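You operate a simulated robot arm through the tools that you are given. There is no shell and no other tool.

Carry out the task below with a simulated robot arm. There is one attempt and no reset: what you move stays moved.

JOB
Lift the folded frame onto the battens, scour the dried glue off the jig bed, then lay the frame back.
Fine: lay it square on the bed; put the yellow scouring pad back. What is to be rubbed or washed off counts as gone when no trace of it is left.
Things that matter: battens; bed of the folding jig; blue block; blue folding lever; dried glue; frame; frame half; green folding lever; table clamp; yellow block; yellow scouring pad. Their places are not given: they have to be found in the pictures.

It is judged by the outcome, as a careful person would: the job done as asked, and still so three seconds after it is handed in. It fails if anything else is knocked over, pushed out of place, dropped, spilled or broken.

ROBOT AND FRAMES
A 6-joint arm with a two-finger parallel gripper, fixed in place. Base frame: the origin is at the foot of the arm, x ahead of it, y to its left, z up. Readings come in cm, rad, newtons and seconds.
With the tool pointing down near the work surface it reaches from about 10 to 66 cm from the base axis. Its first joint turns from -2.007 to 2.007 rad. Payload 3.43 kg.
The TCP is the grasp point between the finger pads, 3.4 cm short of the fingertips. In the tool frame z runs along the fingers and y along their closing line. The gripper opens to 12.8 cm. The fingers are 2.4 cm wide and 1.2 cm thick; the gripper's body (4.8 by 13 cm) begins 9.6 cm behind the TCP.
Orientation is that of the tool frame in the base frame, as a unit quaternion [x, y, z, w]. With the fingers straight down and closing along the base's y, the tool's x points along the base's -x, its y along +y and its z along -z.

CONTROLS
- The arm moves only by the tool move_arm. Its argument "increments" is a list of rows, each an object (a shift or turn left out is 0, a gripper value left out holds the last) with "travel": the shift along the base's x, y, z in cm, a list of three; "angular": the turn, a rotation vector about the base's x, y, z in rad, a list of three. In form: [{"travel": [dx, dy, dz], "angular": [ax, ay, az]}, ...]. A call has 1 to 20 rows; each row shifts and turns the commanded pose from where the row before left it. "fingers" is the opening, from 0 (shut) to 1 (fully open), set as the call begins (left out, the last holds). Rows are played at 5 a second. More than 5 cm and 0.15 rad between two rows, or a gripper value outside its range, and nothing of the call is played. A pose out of reach is approached as far as the arm can. The call stops where the force on the tool passes 40 N (or 10 N more than at its start, if that is more) or the arm is blocked; 0.2 s more then pass. Each finger travels about 10.8 cm/s and halts on what it meets, pressing with about 40 N; the grip force reading is that of the motor and also rises with nothing between the fingers. The clock runs only during rows and for 0.2 s after the last one: add rows that do not move to give the fingers time. The reply holds the time, the measured pose of the TCP, the force on the tool along the base axes, the opening and the grip force, in the units named above and with some noise, with the torque about the TCP (base axes, N m) and any sound that the robot's microphone picked up.
- Cameras (640 x 400 px; columns grow to the right, rows downward): "scene" is fixed at [21.93, 65.03, 160.88]; the picture's right is [-0.51, -0.86, 0.00], its down [-0.76, 0.45, -0.47] and it looks along [0.40, -0.24, -0.88] (base axes); focal length 268 px, centre (320, 200). "wrist" rides on the gripper at [7.6, -1.1, -16] in the tool frame; the picture's right is [0.15, 0.99, 0.00], its down [-0.88, 0.13, -0.46] and it looks along [-0.45, 0.07, 0.89] (tool axes); focal length 234 px, centre (320, 200).
- grab_frame(camera): a new picture of that camera. No time passes.
- raise_lower(by): slides the trunk up (or, below 0, down) by that many cm; the arm rides with it, the base frame stays. It gives what a move gives, with no picture.
- pixel_to_xyz(camera, pixels): for up to 12 pixels [column, row] of the newest picture of that camera ("zoom" is the newest enlarged one), the place [x, y, z] in the base frame of the surface seen there, good to about 0.3 cm. No time passes.
- enlarge(camera, box): a new picture of the part [left, top, right, bottom] of that camera's present view, enlarged. No time passes.
- hand_in(): hands the job in; it is judged then, once.

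Leave the gripper open and the arm clear of the work at the hand-in unless told otherwise.

The tools are called after "Emit:" as a command line: name --argument value ..., lists and objects as JSON in quotes. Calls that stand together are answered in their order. move_arm: Moves the arm, as the interface text tells. Its arguments: {"type":"object","properties":{"increments":{"type":"array"},"fingers":{"type":"number"}},"required":["increments"]} The other tools are called the same way: raise_lower (by) slides the trunk up or down; grab_frame (camera) takes a picture; pixel_to_xyz (camera, pixels) gives the place of the surface under pixels of a picture; enlarge (camera, box) takes an enlarged picture of a part of a camera's view; hand_in () hands the job in.

At the start:

```text
clock: 0.0
ee_pos: [38.23, 29.15, 124.85]
tool_rot: [0.0, 1.0, 0.0, 0.0]
contact_force: [0.1, -0.7, -0.5]
moment: [-0.01, 0.01, 0.03]
opening: 12.79
grip_force: 0.2
trunk travel left (down, up): [-72.5, 6.5]
```

scene: 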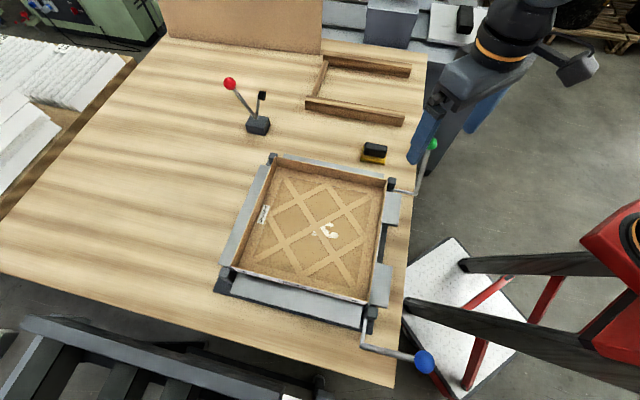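
wrist: 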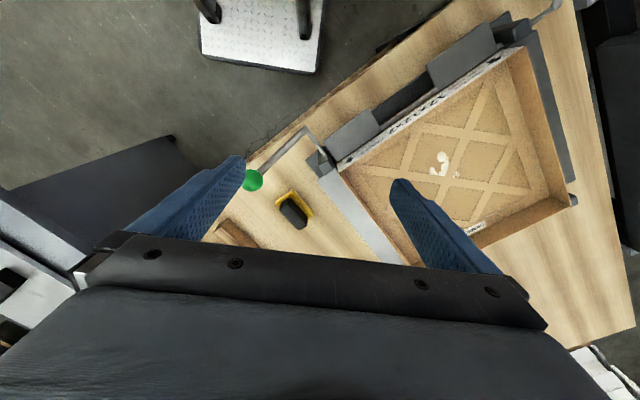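

I see the folding jig with a frame on it at about (310,225) in the scene view, white glue at (325,230), the yellow pad at (374,152), and the battens at (360,85). First I'll enlarge these areas to see the details.

Emit:
enlarge --camera "scene" --box '[200, 140, 440, 380]'

Emit:
enlarge --camera "scene" --box '[220, 40, 440, 180]'

Emit:
enlarge --camera "wrist" --box '[200, 0, 640, 300]'

```text
1.67 times, centred on (320, 260) of scene
```

zoom: 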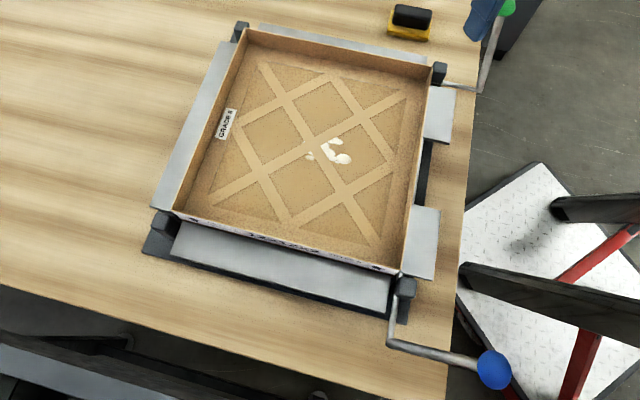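

```text
2.86 times, centred on (330, 110) of scene
```

zoom: 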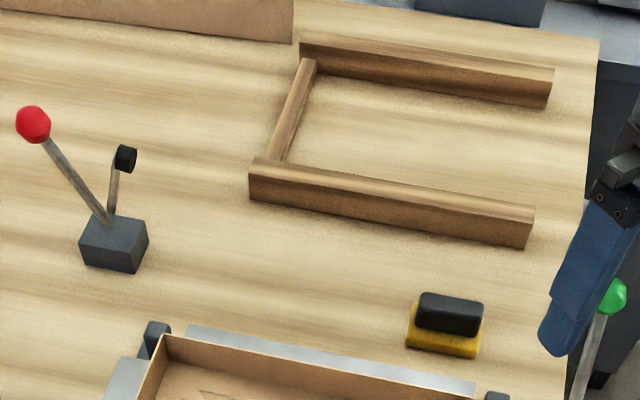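

```text
1.33 times, centred on (420, 150) of wrist
```

zoom: 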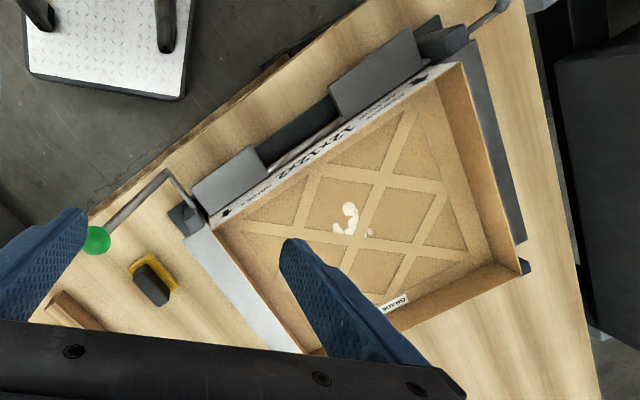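

Next I'll measure the frame rim, bed, glue, flaps and levers in the scene picture, and then the pad and battens.

Emit:
grab_frame --camera "scene"

Emit:
pixel_to_xyz --camera "scene" --pixels '[[277, 155], [385, 179], [366, 302], [232, 267], [320, 165], [325, 230], [300, 200], [320, 235], [345, 190], [250, 250], [340, 280], [264, 214]]'

Emit:
pixel_to_xyz --camera "scene" --pixels '[[375, 148], [374, 158], [325, 57], [410, 70], [312, 100], [403, 120], [320, 80], [360, 85], [258, 124], [230, 84], [433, 144], [424, 362]]'

Emit:
pixel_to_xyz --camera "scene" --pixels '[[390, 210], [380, 285], [300, 290], [250, 205], [330, 163], [392, 184], [371, 312], [225, 272], [272, 158], [200, 180], [385, 245], [405, 192]]'

```text
taken
```

scene: 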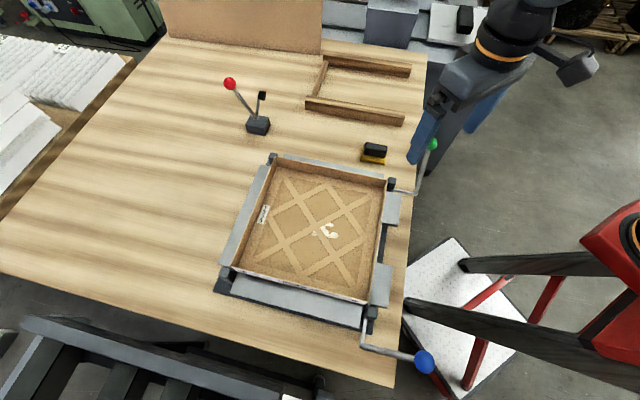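

```text
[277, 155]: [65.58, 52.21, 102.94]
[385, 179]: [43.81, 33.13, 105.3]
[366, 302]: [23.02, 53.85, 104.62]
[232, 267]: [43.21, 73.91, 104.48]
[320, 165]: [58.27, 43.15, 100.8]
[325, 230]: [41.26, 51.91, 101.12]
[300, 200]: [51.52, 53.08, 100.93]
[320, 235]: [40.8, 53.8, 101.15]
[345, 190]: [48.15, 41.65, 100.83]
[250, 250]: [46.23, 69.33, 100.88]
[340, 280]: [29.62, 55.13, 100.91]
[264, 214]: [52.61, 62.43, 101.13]
```

```text
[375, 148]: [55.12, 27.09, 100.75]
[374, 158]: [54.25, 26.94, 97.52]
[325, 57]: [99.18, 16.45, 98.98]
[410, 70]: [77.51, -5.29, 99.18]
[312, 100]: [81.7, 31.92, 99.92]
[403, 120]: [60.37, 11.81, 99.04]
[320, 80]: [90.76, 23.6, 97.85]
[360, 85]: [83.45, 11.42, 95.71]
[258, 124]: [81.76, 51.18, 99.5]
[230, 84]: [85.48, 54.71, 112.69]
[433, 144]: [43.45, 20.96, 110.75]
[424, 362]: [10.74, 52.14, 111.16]
```

```text
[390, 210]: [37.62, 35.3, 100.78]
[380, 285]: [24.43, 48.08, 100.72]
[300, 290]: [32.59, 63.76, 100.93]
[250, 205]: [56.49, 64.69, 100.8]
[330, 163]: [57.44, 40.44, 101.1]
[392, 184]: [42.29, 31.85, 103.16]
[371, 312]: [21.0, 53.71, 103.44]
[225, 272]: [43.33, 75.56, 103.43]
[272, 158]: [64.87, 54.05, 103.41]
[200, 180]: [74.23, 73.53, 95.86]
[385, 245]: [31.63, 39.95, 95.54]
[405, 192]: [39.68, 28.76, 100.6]
```

The table surface is at z≈95.8, the bed is at 101 and the frame rim is near 105. I'll zoom in much closer on the frame, its lattice, the glue and the corners.

Emit:
enlarge --camera "scene" --box '[290, 200, 370, 250]'

Emit:
enlarge --camera "scene" --box '[345, 165, 441, 225]'

Emit:
enlarge --camera "scene" --box '[330, 260, 442, 380]'

Emit:
enlarge --camera "scene" --box '[210, 230, 306, 300]'

Emit:
enlarge --camera "scene" --box '[240, 145, 336, 205]'

Emit:
enlarge --camera "wrist" --box '[320, 0, 600, 175]'

```text
8.00 times, centred on (330, 225) of scene
```

zoom: 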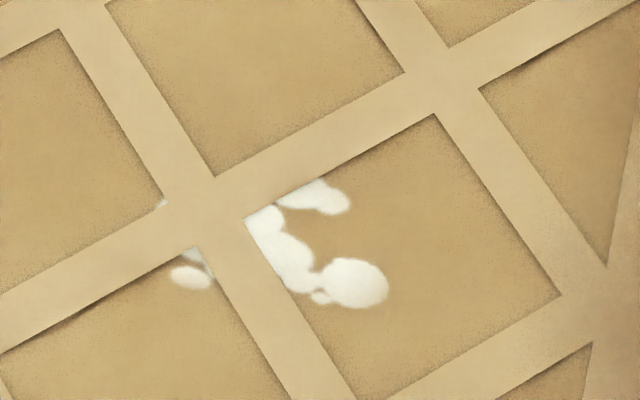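

```text
6.67 times, centred on (393, 195) of scene
```

zoom: 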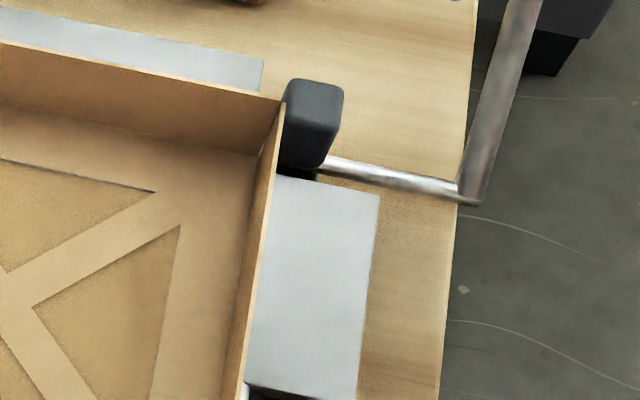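

```text
3.33 times, centred on (386, 320) of scene
```

zoom: 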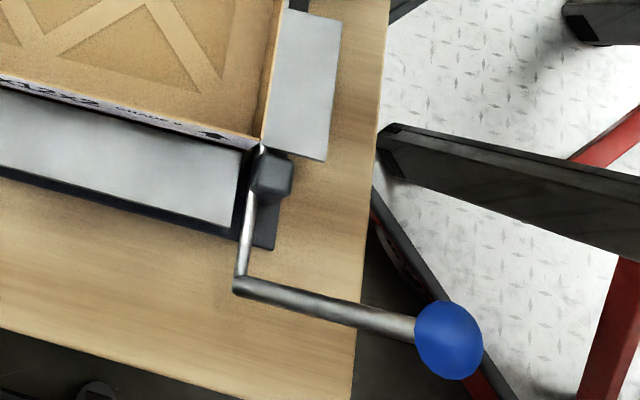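

```text
5.71 times, centred on (258, 265) of scene
```

zoom: 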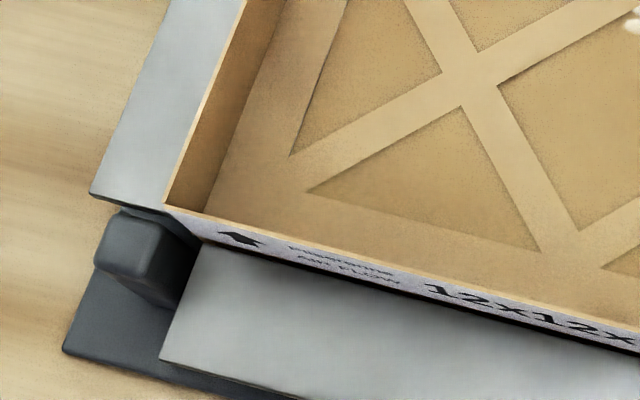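

```text
6.67 times, centred on (288, 175) of scene
```

zoom: 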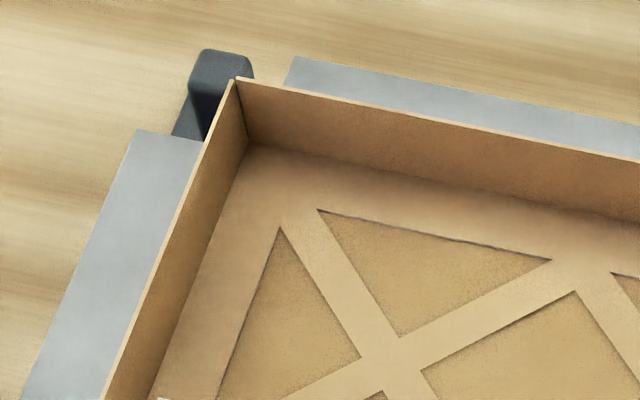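

```text
2.29 times, centred on (460, 88) of wrist
```

zoom: 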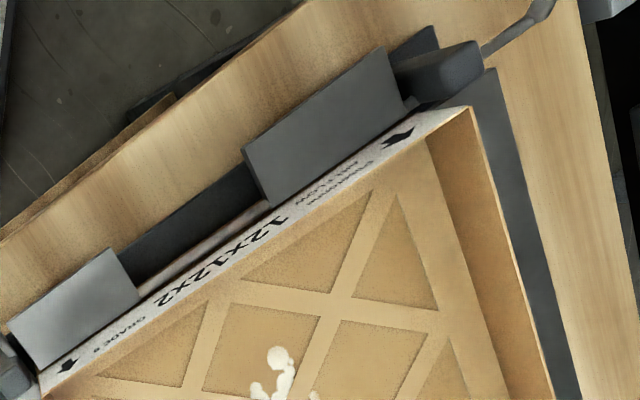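

The frame is a thin cardboard filter frame: four walls about 4.5 cm tall plus a flat lattice. It stands on the bed, and the glue lies under and between the lattice bars. The wall facing the robot (right side in the scene view) has a gap between two flaps where a finger would fit. I'll move the arm above that wall, turned 45° so the fingers close across it, and look again.

Emit:
move_arm --increments '[{"travel": [-0.8, 2.4, 0], "angular": [0, 0, -0.131]}, {"travel": [-0.8, 2.4, 0], "angular": [0, 0, -0.131]}, {"travel": [-0.8, 2.4, 0], "angular": [0, 0, -0.131]}, {"travel": [-0.8, 2.4, 0], "angular": [0, 0, -0.131]}, {"travel": [-0.8, 2.4, 0], "angular": [0, 0, -0.131]}, {"travel": [-0.8, 2.4, 0], "angular": [0, 0, -0.13]}, {}, {}]'

Emit:
grab_frame --camera "scene"

Emit:
grab_frame --camera "wrist"

```text
clock: 1.8
ee_pos: [33.68, 43.51, 125.09]
tool_rot: [0.383, 0.924, 0.0, 0.0]
contact_force: [0.1, 0.6, 0.3]
moment: [0.01, 0.04, 0.0]
opening: 12.78
grip_force: 0.1
trunk travel left (down, up): [-72.5, 6.5]
```

```text
taken
```

scene: 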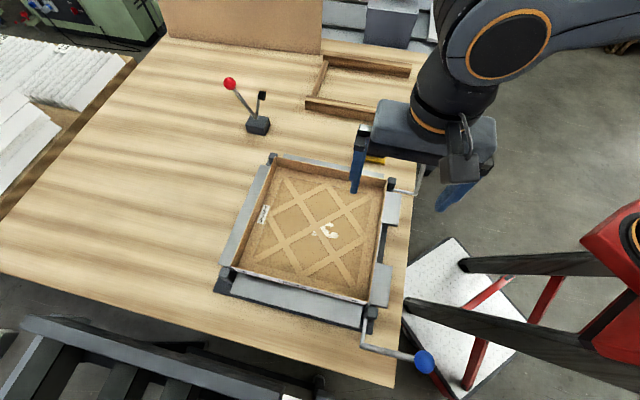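

```text
taken
```

wrist: 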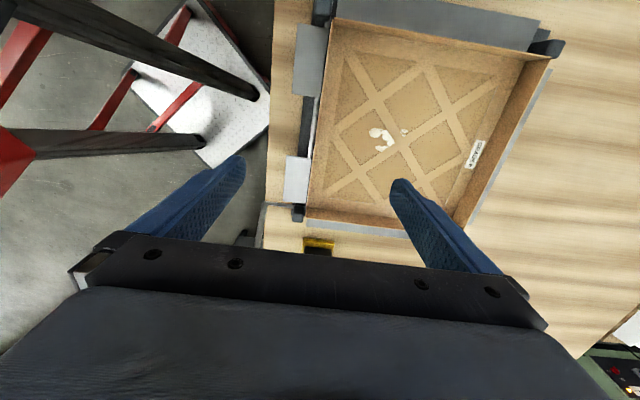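

In the wrist view the top points left along the frame and the right points away from the robot. I'll measure the frame corners, the flap gap (about (306,120)) and the glue from here.

Emit:
enlarge --camera "wrist" --box '[260, 0, 580, 250]'

Emit:
pixel_to_xyz --camera "wrist" --pixels '[[330, 20], [548, 58], [306, 215], [318, 100], [312, 150], [308, 125], [303, 130], [296, 120], [300, 80], [298, 165], [299, 98], [297, 152]]'

Emit:
pixel_to_xyz --camera "wrist" --pixels '[[372, 128], [388, 134], [380, 148], [404, 130], [400, 150], [385, 90], [345, 150], [350, 210], [505, 140], [325, 215], [430, 12], [520, 60]]'

```text
1.60 times, centred on (420, 125) of wrist
```

zoom: 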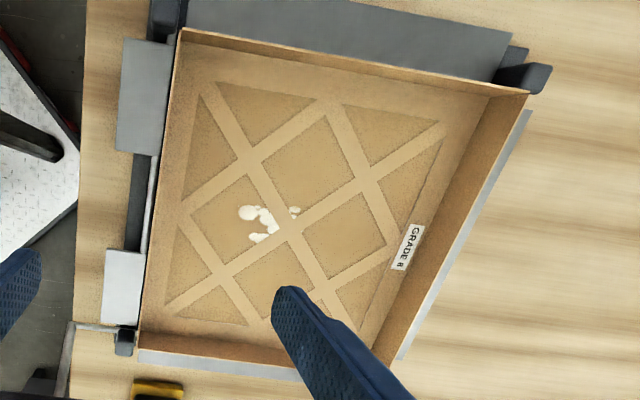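

```text
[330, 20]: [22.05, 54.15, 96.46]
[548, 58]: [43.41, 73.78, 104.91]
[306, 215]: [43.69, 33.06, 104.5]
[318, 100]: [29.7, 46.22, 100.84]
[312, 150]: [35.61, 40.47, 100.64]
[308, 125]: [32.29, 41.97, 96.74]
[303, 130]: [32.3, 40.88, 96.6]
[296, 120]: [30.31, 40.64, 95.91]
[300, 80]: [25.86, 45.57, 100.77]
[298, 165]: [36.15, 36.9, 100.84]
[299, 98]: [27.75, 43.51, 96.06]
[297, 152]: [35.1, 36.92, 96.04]
```

```text
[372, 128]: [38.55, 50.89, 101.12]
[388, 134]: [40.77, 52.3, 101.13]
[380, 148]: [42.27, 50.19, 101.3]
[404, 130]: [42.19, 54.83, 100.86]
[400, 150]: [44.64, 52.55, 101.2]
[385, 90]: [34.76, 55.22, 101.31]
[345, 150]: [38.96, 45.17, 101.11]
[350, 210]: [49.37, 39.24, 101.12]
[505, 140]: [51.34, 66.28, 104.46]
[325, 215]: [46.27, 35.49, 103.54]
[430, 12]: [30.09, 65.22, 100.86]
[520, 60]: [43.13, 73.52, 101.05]
```

The frame's near wall runs exactly at 45° (x+y≈76.9), with the flap gap around (30–35, 38–43). The gap floor is low at z≈96.5, so a finger fits there. Before touching anything I'll swing at this height over to the battens, to check reach and measure them and the pad.

Emit:
move_arm --increments '[{"travel": [2.136, -3.614, 0]}, {"travel": [2.136, -3.614, 0]}, {"travel": [2.136, -3.614, 0]}, {"travel": [2.136, -3.614, 0]}, {"travel": [2.136, -3.614, 0]}, {"travel": [2.136, -3.614, 0]}, {"travel": [2.136, -3.614, 0]}, {"travel": [2.136, -3.614, 0]}, {"travel": [2.136, -3.614, 0]}, {"travel": [2.136, -3.614, 0]}, {"travel": [2.136, -3.614, 0]}, {"travel": [2.136, -3.614, 0]}, {"travel": [2.136, -3.614, 0]}, {"travel": [2.136, -3.614, 0]}, {}, {}]'

Emit:
grab_frame --camera "scene"

Emit:
grab_frame --camera "wrist"

```text
clock: 5.2
ee_pos: [63.67, -6.87, 124.97]
tool_rot: [0.383, 0.924, 0.001, 0.0]
contact_force: [0.2, -0.1, 0.7]
moment: [0.03, -0.02, 0.01]
opening: 12.82
grip_force: 0.1
trunk travel left (down, up): [-72.5, 6.5]
```

```text
taken
```

scene: 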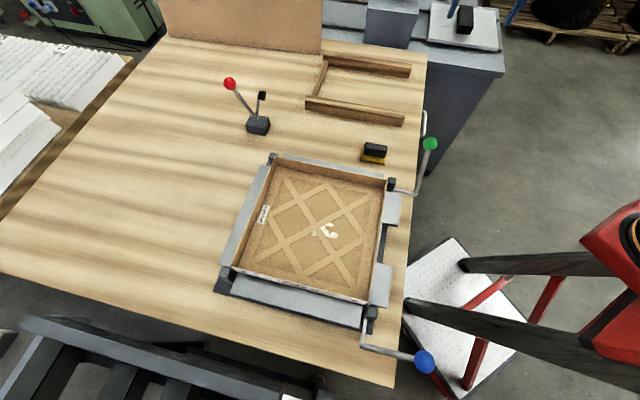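

```text
taken
```

wrist: 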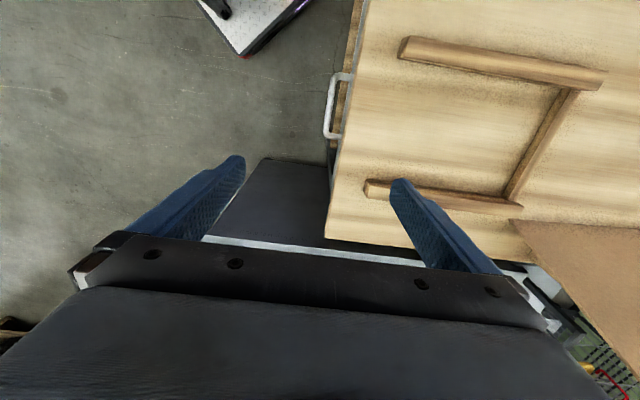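

The arm is clear now. I'll measure the battens and pad in the scene picture, and zoom in on the top right and left areas to look for the blue and yellow blocks.

Emit:
pixel_to_xyz --camera "scene" --pixels '[[307, 97], [316, 97], [405, 113], [403, 118], [360, 107], [325, 54], [409, 64], [408, 68], [370, 60], [318, 75], [323, 90], [330, 100]]'

Emit:
pixel_to_xyz --camera "wrist" --pixels '[[406, 40], [603, 72], [500, 57], [400, 56], [596, 88], [368, 182], [520, 205], [470, 195], [568, 95], [512, 195], [440, 100], [346, 150]]'

Emit:
enlarge --camera "scene" --box '[350, 130, 446, 190]'

Emit:
enlarge --camera "scene" --box '[360, 0, 520, 100]'

Emit:
enlarge --camera "scene" --box '[0, 0, 200, 130]'

Emit:
enlarge --camera "scene" --box '[0, 270, 330, 400]'

```text
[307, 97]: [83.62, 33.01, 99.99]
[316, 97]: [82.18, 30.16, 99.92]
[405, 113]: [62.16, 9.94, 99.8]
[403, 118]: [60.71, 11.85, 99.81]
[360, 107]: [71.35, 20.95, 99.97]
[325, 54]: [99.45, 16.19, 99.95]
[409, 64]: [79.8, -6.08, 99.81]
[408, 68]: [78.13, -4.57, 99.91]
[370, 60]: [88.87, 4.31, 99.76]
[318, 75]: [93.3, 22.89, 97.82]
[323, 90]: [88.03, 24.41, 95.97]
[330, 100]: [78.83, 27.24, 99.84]
```

```text
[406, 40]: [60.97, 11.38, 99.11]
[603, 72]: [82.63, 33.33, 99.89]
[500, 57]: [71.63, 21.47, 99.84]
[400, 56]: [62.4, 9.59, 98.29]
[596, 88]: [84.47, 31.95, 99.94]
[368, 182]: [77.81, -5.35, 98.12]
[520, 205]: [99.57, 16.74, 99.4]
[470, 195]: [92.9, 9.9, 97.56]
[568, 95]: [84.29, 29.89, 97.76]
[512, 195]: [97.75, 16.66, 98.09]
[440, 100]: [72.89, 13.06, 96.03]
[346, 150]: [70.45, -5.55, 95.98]
```

```text
6.67 times, centred on (398, 160) of scene
```

zoom: 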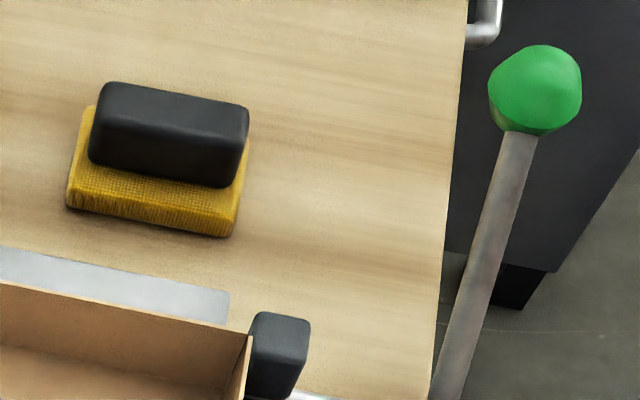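

```text
4.00 times, centred on (440, 50) of scene
```

zoom: 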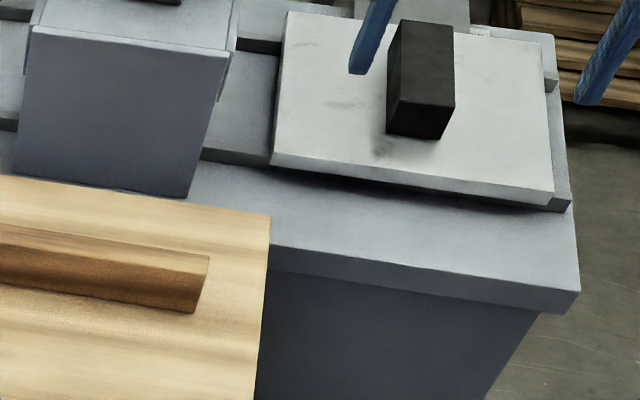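

```text
3.08 times, centred on (100, 65) of scene
```

zoom: 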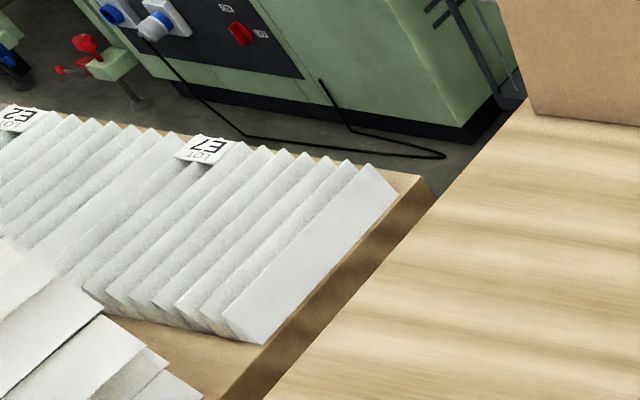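

```text
1.94 times, centred on (165, 335) of scene
```

zoom: 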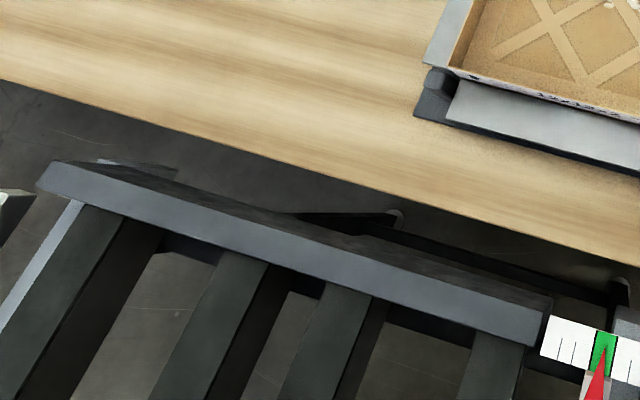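

The battens: tops are at z≈99.9, they run along the 45° direction, and they are centred near (81,13.4). Ideally the frame's near wall would end up at about (70.8, 3.3), which is a reach of 71 cm. I'll test that at this safe height.

Emit:
pixel_to_xyz --camera "scene" --pixels '[[367, 144], [386, 147], [364, 153], [384, 157], [361, 160], [384, 164], [387, 153], [363, 148], [375, 145], [374, 155], [372, 162], [386, 160]]'

Emit:
move_arm --increments '[{"travel": [2.38, 3.4, 0]}, {"travel": [2.38, 3.4, 0]}, {"travel": [2.38, 3.4, 0]}, {}, {}]'

```text
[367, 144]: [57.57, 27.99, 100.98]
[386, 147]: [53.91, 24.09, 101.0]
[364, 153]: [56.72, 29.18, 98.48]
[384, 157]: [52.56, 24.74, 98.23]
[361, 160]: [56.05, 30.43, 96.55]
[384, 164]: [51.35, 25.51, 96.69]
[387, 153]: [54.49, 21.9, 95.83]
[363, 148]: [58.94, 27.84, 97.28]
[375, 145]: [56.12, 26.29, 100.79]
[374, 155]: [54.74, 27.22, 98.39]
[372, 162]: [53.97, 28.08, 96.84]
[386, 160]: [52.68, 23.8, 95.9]
```

```text
clock: 6.4
ee_pos: [70.6, 3.45, 124.76]
tool_rot: [0.382, 0.924, 0.0, 0.0]
contact_force: [-0.5, -0.1, 0.3]
moment: [-0.02, 0.01, -0.03]
opening: 12.8
grip_force: 0.1
trunk travel left (down, up): [-72.5, 6.5]
```

That is reachable at z=125. I'll test here down at z≈105, where the fingers would be between the battens and well clear of the table.

Emit:
move_arm --increments '[{"travel": [0, 0, -4]}, {"travel": [0, 0, -4]}, {"travel": [0, 0, -4]}, {"travel": [0, 0, -4]}, {"travel": [0, 0, -4]}, {}, {}]'

Emit:
grab_frame --camera "scene"

```text
clock: 8.0
ee_pos: [70.4, 3.19, 105.1]
tool_rot: [0.383, 0.924, 0.0, 0.0]
contact_force: [0.2, 0.2, 1.2]
moment: [-0.01, -0.02, -0.01]
opening: 12.76
grip_force: 0.0
trunk travel left (down, up): [-72.5, 6.5]
```

```text
taken
```

scene: 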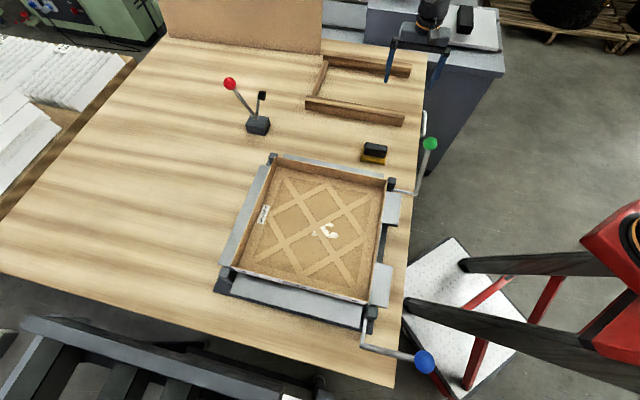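

Reach is fine at that height too. Now I'll go back up and return over the frame's near wall, around (33.8, 43.0).

Emit:
move_arm --increments '[{"travel": [0, 0, 5]}, {"travel": [0, 0, 5]}, {"travel": [0, 0, 5]}, {"travel": [0, 0, 5]}, {"travel": [-3.08, 3.3, 0]}, {"travel": [-3.08, 3.3, 0]}, {"travel": [-3.08, 3.3, 0]}, {"travel": [-3.08, 3.3, 0]}, {"travel": [-3.08, 3.3, 0]}, {"travel": [-3.08, 3.3, 0]}, {"travel": [-3.08, 3.3, 0]}, {"travel": [-3.08, 3.3, 0]}, {"travel": [-3.08, 3.3, 0]}, {"travel": [-3.08, 3.3, 0]}, {"travel": [-3.08, 3.3, 0]}, {"travel": [-3.08, 3.3, 0]}, {}]'

Emit:
enlarge --camera "wrist" --box '[250, 0, 442, 240]'

Emit:
enlarge --camera "scene" --box '[340, 170, 436, 320]'

```text
clock: 11.6
ee_pos: [33.73, 42.44, 124.68]
tool_rot: [0.383, 0.924, 0.0, 0.0]
contact_force: [-0.7, -0.7, -0.2]
moment: [0.0, -0.03, 0.01]
opening: 12.8
grip_force: 0.1
trunk travel left (down, up): [-72.5, 6.5]
```

```text
1.67 times, centred on (346, 120) of wrist
```

zoom: 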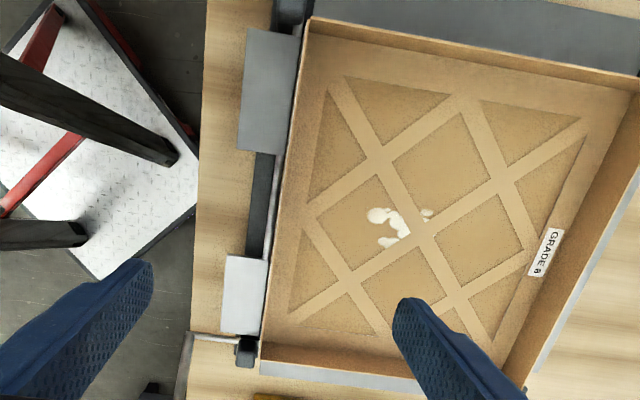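

```text
2.67 times, centred on (388, 245) of scene
```

zoom: 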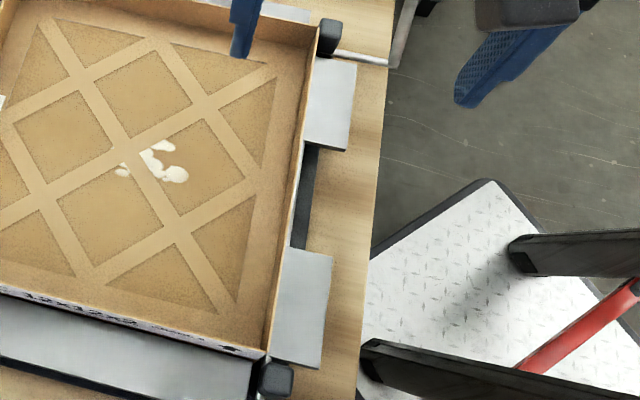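

Measuring the gap edges, the rim of the near wall and the strip between them in this zoomed picture.

Emit:
pixel_to_xyz --camera "zoom" --pixels '[[325, 140], [310, 258], [300, 130], [288, 230], [310, 62], [297, 160], [290, 200], [296, 200], [306, 180], [303, 210], [268, 345], [283, 262]]'

Emit:
enlarge --camera "scene" --box '[372, 215, 404, 270]'

```text
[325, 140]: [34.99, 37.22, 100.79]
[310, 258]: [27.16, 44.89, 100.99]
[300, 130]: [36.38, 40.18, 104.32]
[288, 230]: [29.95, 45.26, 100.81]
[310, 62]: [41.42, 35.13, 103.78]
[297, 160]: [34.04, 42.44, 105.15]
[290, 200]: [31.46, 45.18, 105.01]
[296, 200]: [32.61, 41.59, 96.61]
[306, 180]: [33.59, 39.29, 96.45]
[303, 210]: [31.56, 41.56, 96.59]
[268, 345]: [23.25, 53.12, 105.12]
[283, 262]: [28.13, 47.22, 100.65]
```

```text
7.27 times, centred on (388, 242) of scene
```

zoom: 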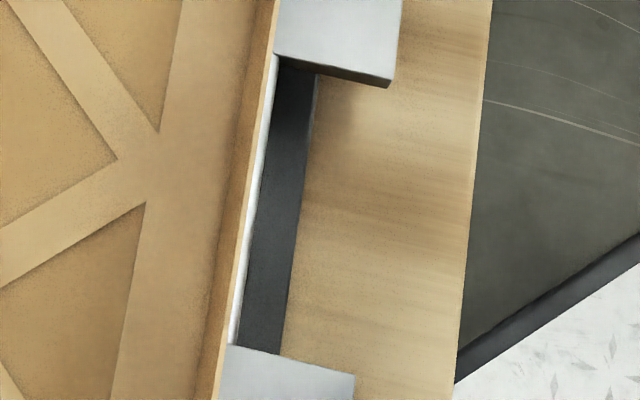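

The rim centre line is at x+y≈76.5, its top is z≈105.1, and the gap is centred at (33.2, 43.3). I'll partly close the gripper and come down to just above the rim, then check.

Emit:
move_arm --increments '[{"travel": [-0.45, 0.5, -3]}, {"travel": [0, 0, -3]}, {"travel": [0, 0, -3]}, {"travel": [0, 0, -2]}, {}, {}]' --fingers 0.45

Emit:
grab_frame --camera "wrist"

Emit:
enlarge --camera "scene" --box '[320, 170, 448, 270]'

```text
clock: 13.0
ee_pos: [33.22, 43.13, 113.83]
tool_rot: [0.382, 0.924, 0.0, 0.0]
contact_force: [0.0, 0.1, -0.6]
moment: [-0.05, 0.0, 0.01]
opening: 5.75
grip_force: 0.0
trunk travel left (down, up): [-72.5, 6.5]
```

```text
taken
```

wrist: 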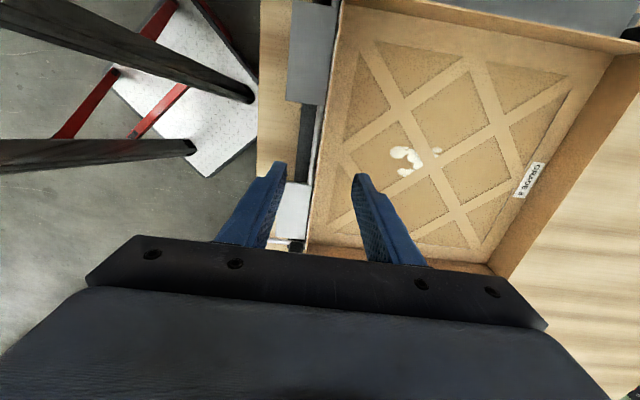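

```text
4.00 times, centred on (384, 220) of scene
```

zoom: 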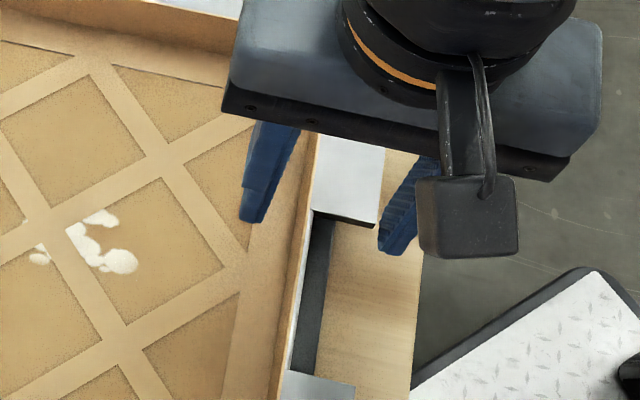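

The fingers straddle the wall. I'll go down to z≈104.9 in small steps.

Emit:
move_arm --increments '[{"travel": [0, 0, -2.5]}, {"travel": [0, 0, -2.5]}, {"travel": [0, 0, -2]}, {"travel": [0, 0, -1]}, {"travel": [0, 0, -0.9]}, {}]'

Emit:
grab_frame --camera "wrist"

Emit:
enlarge --camera "scene" --box '[320, 170, 448, 270]'

```text
clock: 14.4
ee_pos: [33.13, 43.26, 105.03]
tool_rot: [0.383, 0.924, 0.0, -0.001]
contact_force: [0.0, 0.3, 0.1]
moment: [-0.04, -0.01, 0.01]
opening: 5.75
grip_force: 0.0
trunk travel left (down, up): [-72.5, 6.5]
```

```text
taken
```

wrist: 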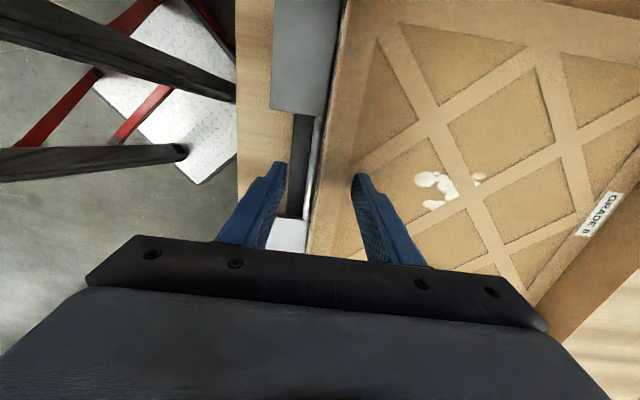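

```text
4.00 times, centred on (384, 220) of scene
```

zoom: 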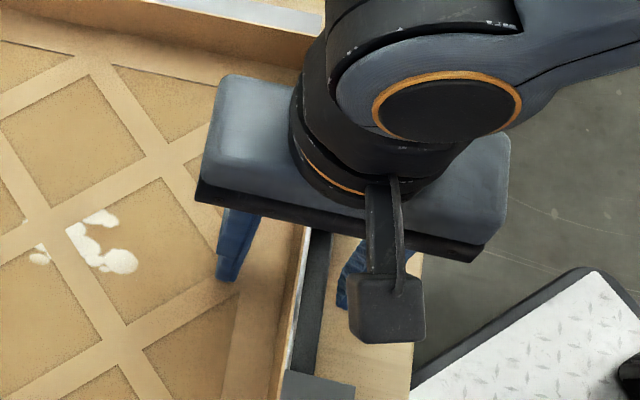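

No contact so far. Now I'll close on the wall.

Emit:
move_arm --increments '[{}, {}, {}, {}, {}]' --fingers 0

Emit:
grab_frame --camera "wrist"

Emit:
grab_frame --camera "scene"

```text
clock: 15.6
ee_pos: [33.32, 43.21, 105.0]
tool_rot: [0.382, 0.924, 0.0, -0.001]
contact_force: [-0.3, -0.4, -1.0]
moment: [-0.05, 0.01, -0.01]
opening: 0.21
grip_force: 36.5
trunk travel left (down, up): [-72.5, 6.5]
```

```text
taken
```

wrist: 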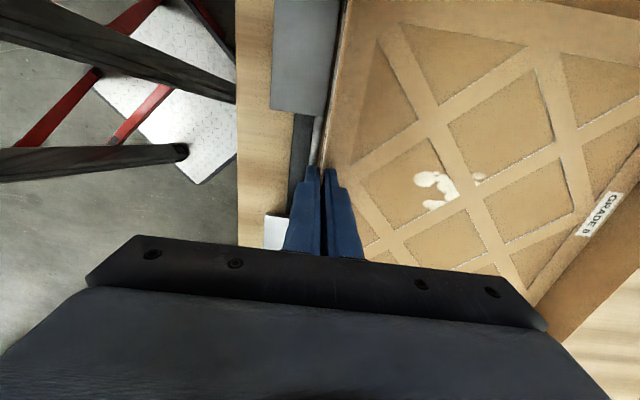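

```text
taken
```

scene: 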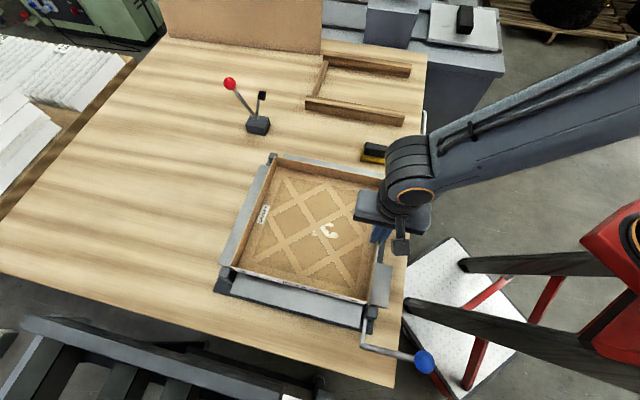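

It's gripped, with a wall about 0.2 cm thick between the pads. I'll lift slowly by 2 cm and check.

Emit:
move_arm --increments '[{"travel": [0, 0, 0.4]}, {"travel": [0, 0, 0.4]}, {"travel": [0, 0, 0.6]}, {"travel": [0, 0, 0.6]}, {}, {}]'

Emit:
enlarge --camera "scene" --box '[200, 140, 440, 380]'

Emit:
grab_frame --camera "wrist"

```text
clock: 17.0
ee_pos: [33.13, 43.3, 107.02]
tool_rot: [0.383, 0.924, 0.0, 0.0]
contact_force: [0.6, 0.0, 0.4]
moment: [-0.03, 0.06, 0.0]
opening: 0.17
grip_force: 36.8
trunk travel left (down, up): [-72.5, 6.5]
```

```text
1.67 times, centred on (320, 260) of scene
```

zoom: 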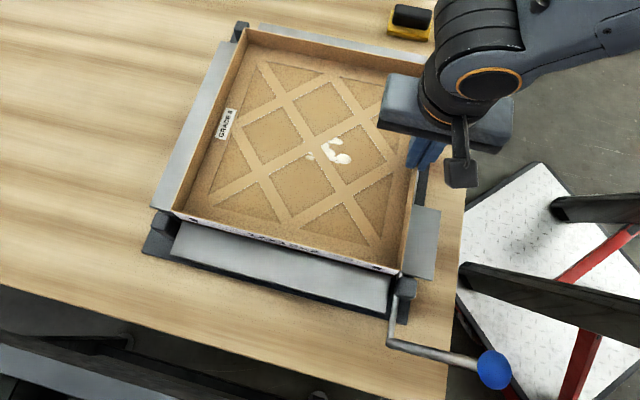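

```text
taken
```

wrist: 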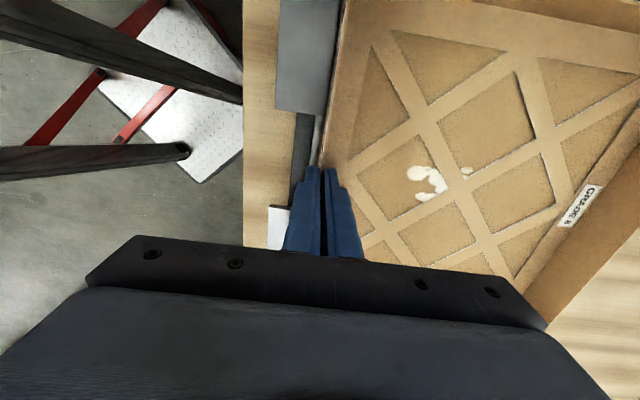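

I'll check whether the frame really rose by measuring the rim and lattice heights.

Emit:
pixel_to_xyz --camera "zoom" --pixels '[[402, 262], [405, 240], [175, 210], [245, 32], [310, 250], [278, 128], [280, 240], [300, 45], [230, 120], [285, 175], [350, 190], [360, 240]]'

Emit:
pixel_to_xyz --camera "wrist" --pixels '[[420, 175], [455, 170], [500, 30], [480, 130], [580, 205], [345, 40], [440, 120], [520, 160], [435, 180], [400, 210], [540, 300], [600, 190]]'

```text
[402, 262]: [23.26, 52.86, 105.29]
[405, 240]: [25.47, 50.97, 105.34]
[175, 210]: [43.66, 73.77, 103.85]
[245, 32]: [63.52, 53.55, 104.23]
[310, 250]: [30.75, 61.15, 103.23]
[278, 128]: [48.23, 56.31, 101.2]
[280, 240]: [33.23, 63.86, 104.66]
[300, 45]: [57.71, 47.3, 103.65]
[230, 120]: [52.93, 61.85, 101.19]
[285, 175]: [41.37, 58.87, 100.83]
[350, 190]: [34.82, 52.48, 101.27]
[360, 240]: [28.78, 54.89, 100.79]
```

```text
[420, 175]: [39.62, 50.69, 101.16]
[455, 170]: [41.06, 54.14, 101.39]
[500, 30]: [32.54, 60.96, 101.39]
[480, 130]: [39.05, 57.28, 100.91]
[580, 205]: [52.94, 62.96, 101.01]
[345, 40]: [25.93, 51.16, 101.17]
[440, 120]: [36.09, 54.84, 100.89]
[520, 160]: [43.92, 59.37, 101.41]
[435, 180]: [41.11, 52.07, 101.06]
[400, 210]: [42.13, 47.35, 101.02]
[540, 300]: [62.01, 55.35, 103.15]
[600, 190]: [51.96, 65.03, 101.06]
```

The rim is still at z≈105.2 and the fingers are at 107, so they slid up the wall without lifting the frame. I'll open a little, go back down, grip again, and lift in tiny steps while reading the force, to learn whether the frame is held or the grip slips.

Emit:
move_arm --increments '[{}, {"travel": [0, 0, -1]}, {"travel": [0, 0, -1]}, {}]' --fingers 0.2

Emit:
move_arm --increments '[{}, {}, {}]' --fingers 0

Emit:
move_arm --increments '[{"travel": [0, 0, 0.15]}]'

Emit:
move_arm --increments '[{"travel": [0, 0, 0.15]}]'

Emit:
enlarge --camera "wrist" --box '[240, 100, 400, 260]'

```text
clock: 18.0
ee_pos: [33.21, 43.22, 104.87]
tool_rot: [0.382, 0.924, 0.0, 0.0]
contact_force: [0.2, -0.3, 0.7]
moment: [-0.01, 0.01, 0.02]
opening: 2.55
grip_force: 0.1
trunk travel left (down, up): [-72.5, 6.5]
```

```text
clock: 18.8
ee_pos: [33.18, 43.42, 105.07]
tool_rot: [0.382, 0.924, 0.0, 0.0]
contact_force: [0.1, -0.6, 0.3]
moment: [-0.03, 0.07, 0.0]
opening: 0.16
grip_force: 37.1
trunk travel left (down, up): [-72.5, 6.5]
```

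```text
clock: 19.2
ee_pos: [33.18, 43.32, 105.17]
tool_rot: [0.382, 0.924, -0.001, 0.0]
contact_force: [0.2, -0.7, -0.1]
moment: [-0.02, 0.02, -0.03]
opening: 0.18
grip_force: 36.2
trunk travel left (down, up): [-72.5, 6.5]
```

```text
clock: 19.6
ee_pos: [33.14, 43.23, 105.31]
tool_rot: [0.383, 0.924, 0.0, 0.001]
contact_force: [0.0, 0.5, -0.3]
moment: [-0.03, 0.0, -0.03]
opening: 0.17
grip_force: 36.9
trunk travel left (down, up): [-72.5, 6.5]
```

```text
2.50 times, centred on (320, 180) of wrist
```

zoom: 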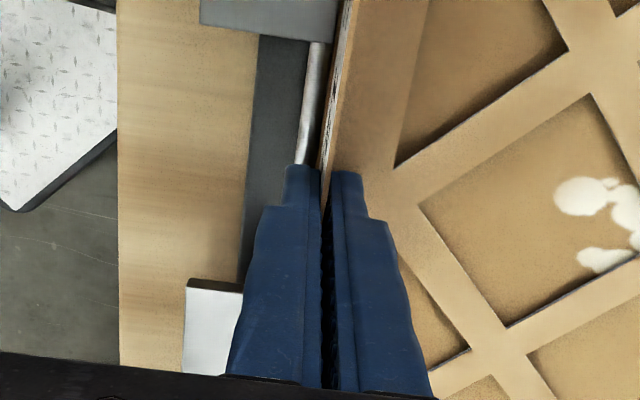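

The wall is clearly between the fingers, yet I read no load. I'll slide up off the wall and read the opening with nothing between the fingers, to compare.

Emit:
move_arm --increments '[{"travel": [0, 0, 1]}]'

Emit:
move_arm --increments '[{"travel": [0, 0, 1.5]}, {"travel": [0, 0, 2]}, {}]'

Emit:
enlarge --camera "scene" --box '[320, 170, 448, 300]'

Emit:
grab_frame --camera "wrist"

```text
clock: 20.0
ee_pos: [33.17, 43.36, 106.37]
tool_rot: [0.383, 0.924, -0.001, 0.0]
contact_force: [0.3, -0.4, -0.9]
moment: [-0.03, 0.04, 0.03]
opening: 0.18
grip_force: 36.7
trunk travel left (down, up): [-72.5, 6.5]
```

```text
clock: 20.8
ee_pos: [33.01, 43.07, 109.81]
tool_rot: [0.382, 0.924, 0.0, 0.0]
contact_force: [0.1, 0.1, -0.9]
moment: [-0.05, 0.04, 0.01]
opening: 0.18
grip_force: 36.5
trunk travel left (down, up): [-72.5, 6.5]
```

```text
3.08 times, centred on (384, 235) of scene
```

zoom: 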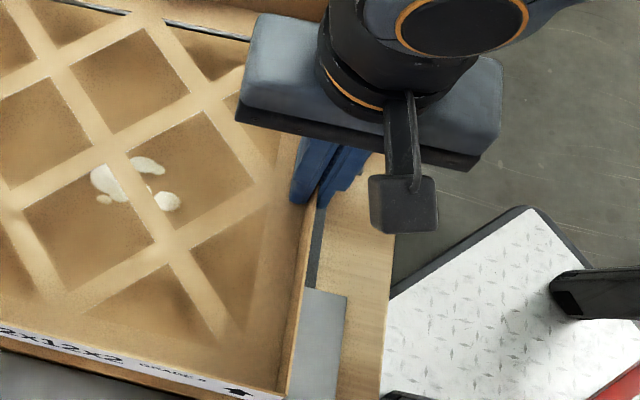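

```text
taken
```

wrist: 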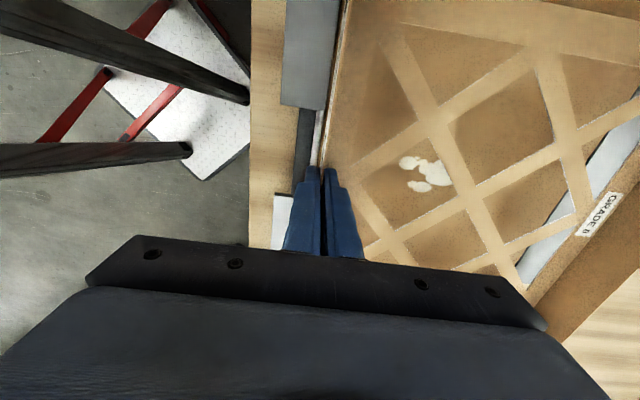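

The frame has come up this time: the lattice now floats over the glue, and the far flap shows through it. I'll measure its height and tilt.

Emit:
pixel_to_xyz --camera "zoom" --pixels '[[280, 390], [300, 270], [130, 165], [180, 245], [60, 60], [110, 190], [40, 225], [200, 200], [20, 300], [170, 200], [250, 230], [90, 290]]'

Emit:
grab_frame --camera "scene"

Emit:
pixel_to_xyz --camera "scene" --pixels '[[278, 150], [235, 262], [275, 164], [262, 210], [300, 275], [364, 300], [320, 190], [290, 180]]'

```text
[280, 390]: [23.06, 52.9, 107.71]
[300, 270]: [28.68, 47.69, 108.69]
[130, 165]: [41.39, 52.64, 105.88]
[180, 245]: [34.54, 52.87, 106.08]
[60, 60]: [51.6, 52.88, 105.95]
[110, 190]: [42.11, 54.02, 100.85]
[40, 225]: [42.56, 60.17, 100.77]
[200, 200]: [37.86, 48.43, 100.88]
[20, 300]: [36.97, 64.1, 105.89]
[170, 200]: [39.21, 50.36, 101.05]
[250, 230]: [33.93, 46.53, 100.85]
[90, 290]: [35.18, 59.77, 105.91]
```

```text
taken
```

scene: 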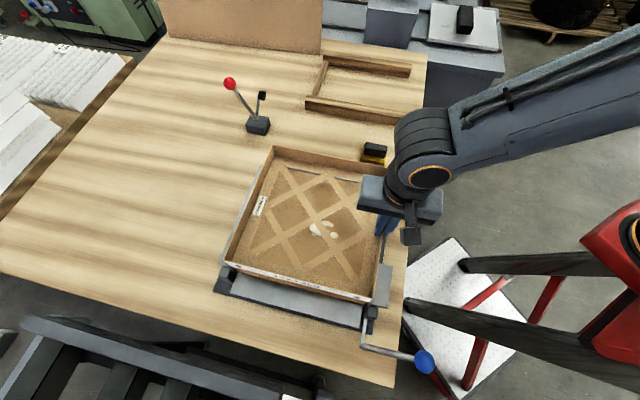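

```text
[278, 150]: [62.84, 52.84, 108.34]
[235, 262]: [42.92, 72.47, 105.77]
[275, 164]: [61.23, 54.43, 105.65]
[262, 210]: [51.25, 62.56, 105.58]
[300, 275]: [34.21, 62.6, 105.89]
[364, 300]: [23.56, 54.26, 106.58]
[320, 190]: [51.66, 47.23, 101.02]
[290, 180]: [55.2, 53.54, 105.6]
```

The frame is level, with the lattice at z≈105.9 everywhere. Before carrying it, I'll check where the upright brown panel at the back and the table clamp stand, so the frame's far edge stays clear of them.

Emit:
pixel_to_xyz --camera "scene" --pixels '[[175, 37], [250, 46], [318, 51], [320, 45], [318, 10], [240, 10], [200, 30], [322, 58], [340, 45], [380, 25], [262, 95], [230, 83]]'

Emit:
move_arm --increments '[{"travel": [0, 0, 1.5]}, {"travel": [0, 0, 2]}, {"travel": [0, 0, 2]}, {"travel": [0, 0, 2]}, {"travel": [0, 0, 1.75]}, {}, {}]'

Emit:
grab_frame --camera "scene"

Emit:
grab_frame --camera "wrist"

```text
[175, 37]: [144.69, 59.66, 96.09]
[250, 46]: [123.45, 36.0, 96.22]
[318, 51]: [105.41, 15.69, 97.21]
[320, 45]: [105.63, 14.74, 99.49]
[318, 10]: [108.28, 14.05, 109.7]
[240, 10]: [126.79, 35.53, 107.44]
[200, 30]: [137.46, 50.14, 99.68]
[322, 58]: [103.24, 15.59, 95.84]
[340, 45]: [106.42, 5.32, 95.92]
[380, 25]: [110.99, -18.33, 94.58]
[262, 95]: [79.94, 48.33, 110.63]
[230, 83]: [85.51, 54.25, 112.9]
```

```text
clock: 22.4
ee_pos: [32.92, 43.19, 119.2]
tool_rot: [0.383, 0.924, 0.0, 0.0]
contact_force: [-0.2, 0.5, 0.3]
moment: [-0.03, 0.07, 0.02]
opening: 0.18
grip_force: 36.7
trunk travel left (down, up): [-72.5, 6.5]
```

```text
taken
```

scene: 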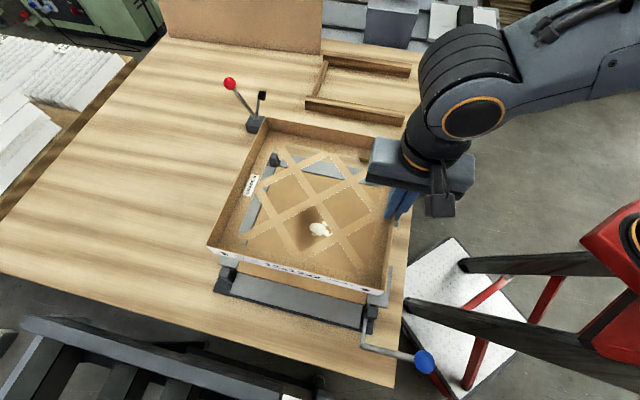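

```text
taken
```

wrist: 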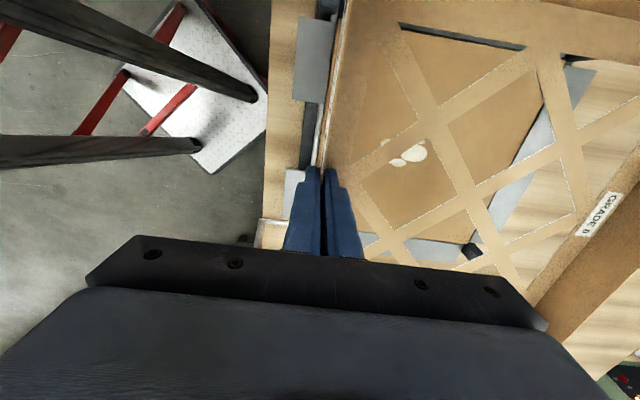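

The panel's end is at about (105, 15), so the frame's far edge clears it by about 5 cm. The frame is held steadily. Now I'll carry it over to the battens at this height.

Emit:
move_arm --increments '[{"travel": [0.9, -1.0, 0]}, {"travel": [1.5, -1.6, 0]}, {"travel": [1.944, -2.083, 0]}, {"travel": [1.944, -2.083, 0]}, {"travel": [1.944, -2.083, 0]}, {"travel": [1.944, -2.083, 0]}, {"travel": [1.944, -2.083, 0]}, {"travel": [1.944, -2.083, 0]}, {"travel": [1.944, -2.083, 0]}, {"travel": [1.944, -2.083, 0]}, {"travel": [1.944, -2.083, 0]}, {"travel": [1.944, -2.083, 0]}, {"travel": [1.944, -2.083, 0]}, {"travel": [1.944, -2.083, 0]}, {"travel": [1.944, -2.083, 0]}, {"travel": [1.944, -2.083, 0]}, {"travel": [1.944, -2.083, 0]}, {"travel": [1.944, -2.083, 0]}, {"travel": [1.944, -2.083, 0]}, {"travel": [1.938, -2.093, 0]}]'

Emit:
move_arm --increments '[{}, {}]'

Emit:
grab_frame --camera "scene"

Emit:
grab_frame --camera "wrist"

```text
clock: 26.6
ee_pos: [70.47, 3.27, 118.96]
tool_rot: [0.382, 0.924, 0.0, 0.0]
contact_force: [-0.3, -0.1, -0.4]
moment: [-0.05, 0.03, 0.01]
opening: 0.18
grip_force: 36.4
trunk travel left (down, up): [-72.5, 6.5]
```

```text
clock: 27.2
ee_pos: [70.5, 3.22, 118.96]
tool_rot: [0.382, 0.924, 0.0, 0.0]
contact_force: [0.5, 0.2, 0.0]
moment: [-0.07, 0.03, 0.01]
opening: 0.18
grip_force: 36.9
trunk travel left (down, up): [-72.5, 6.5]
```

```text
taken
```

scene: 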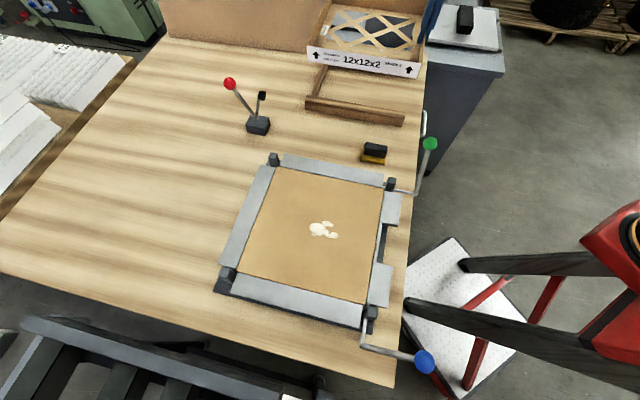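

```text
taken
```

wrist: 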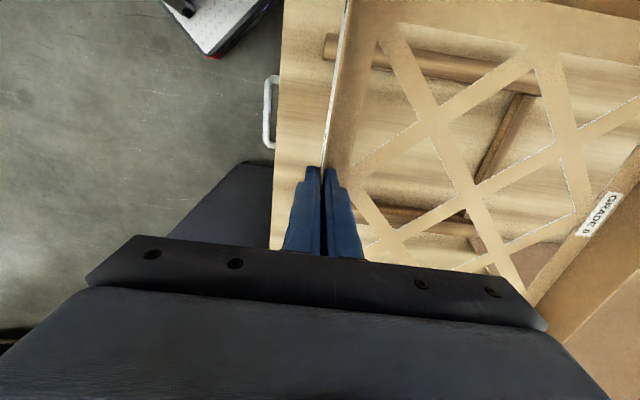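

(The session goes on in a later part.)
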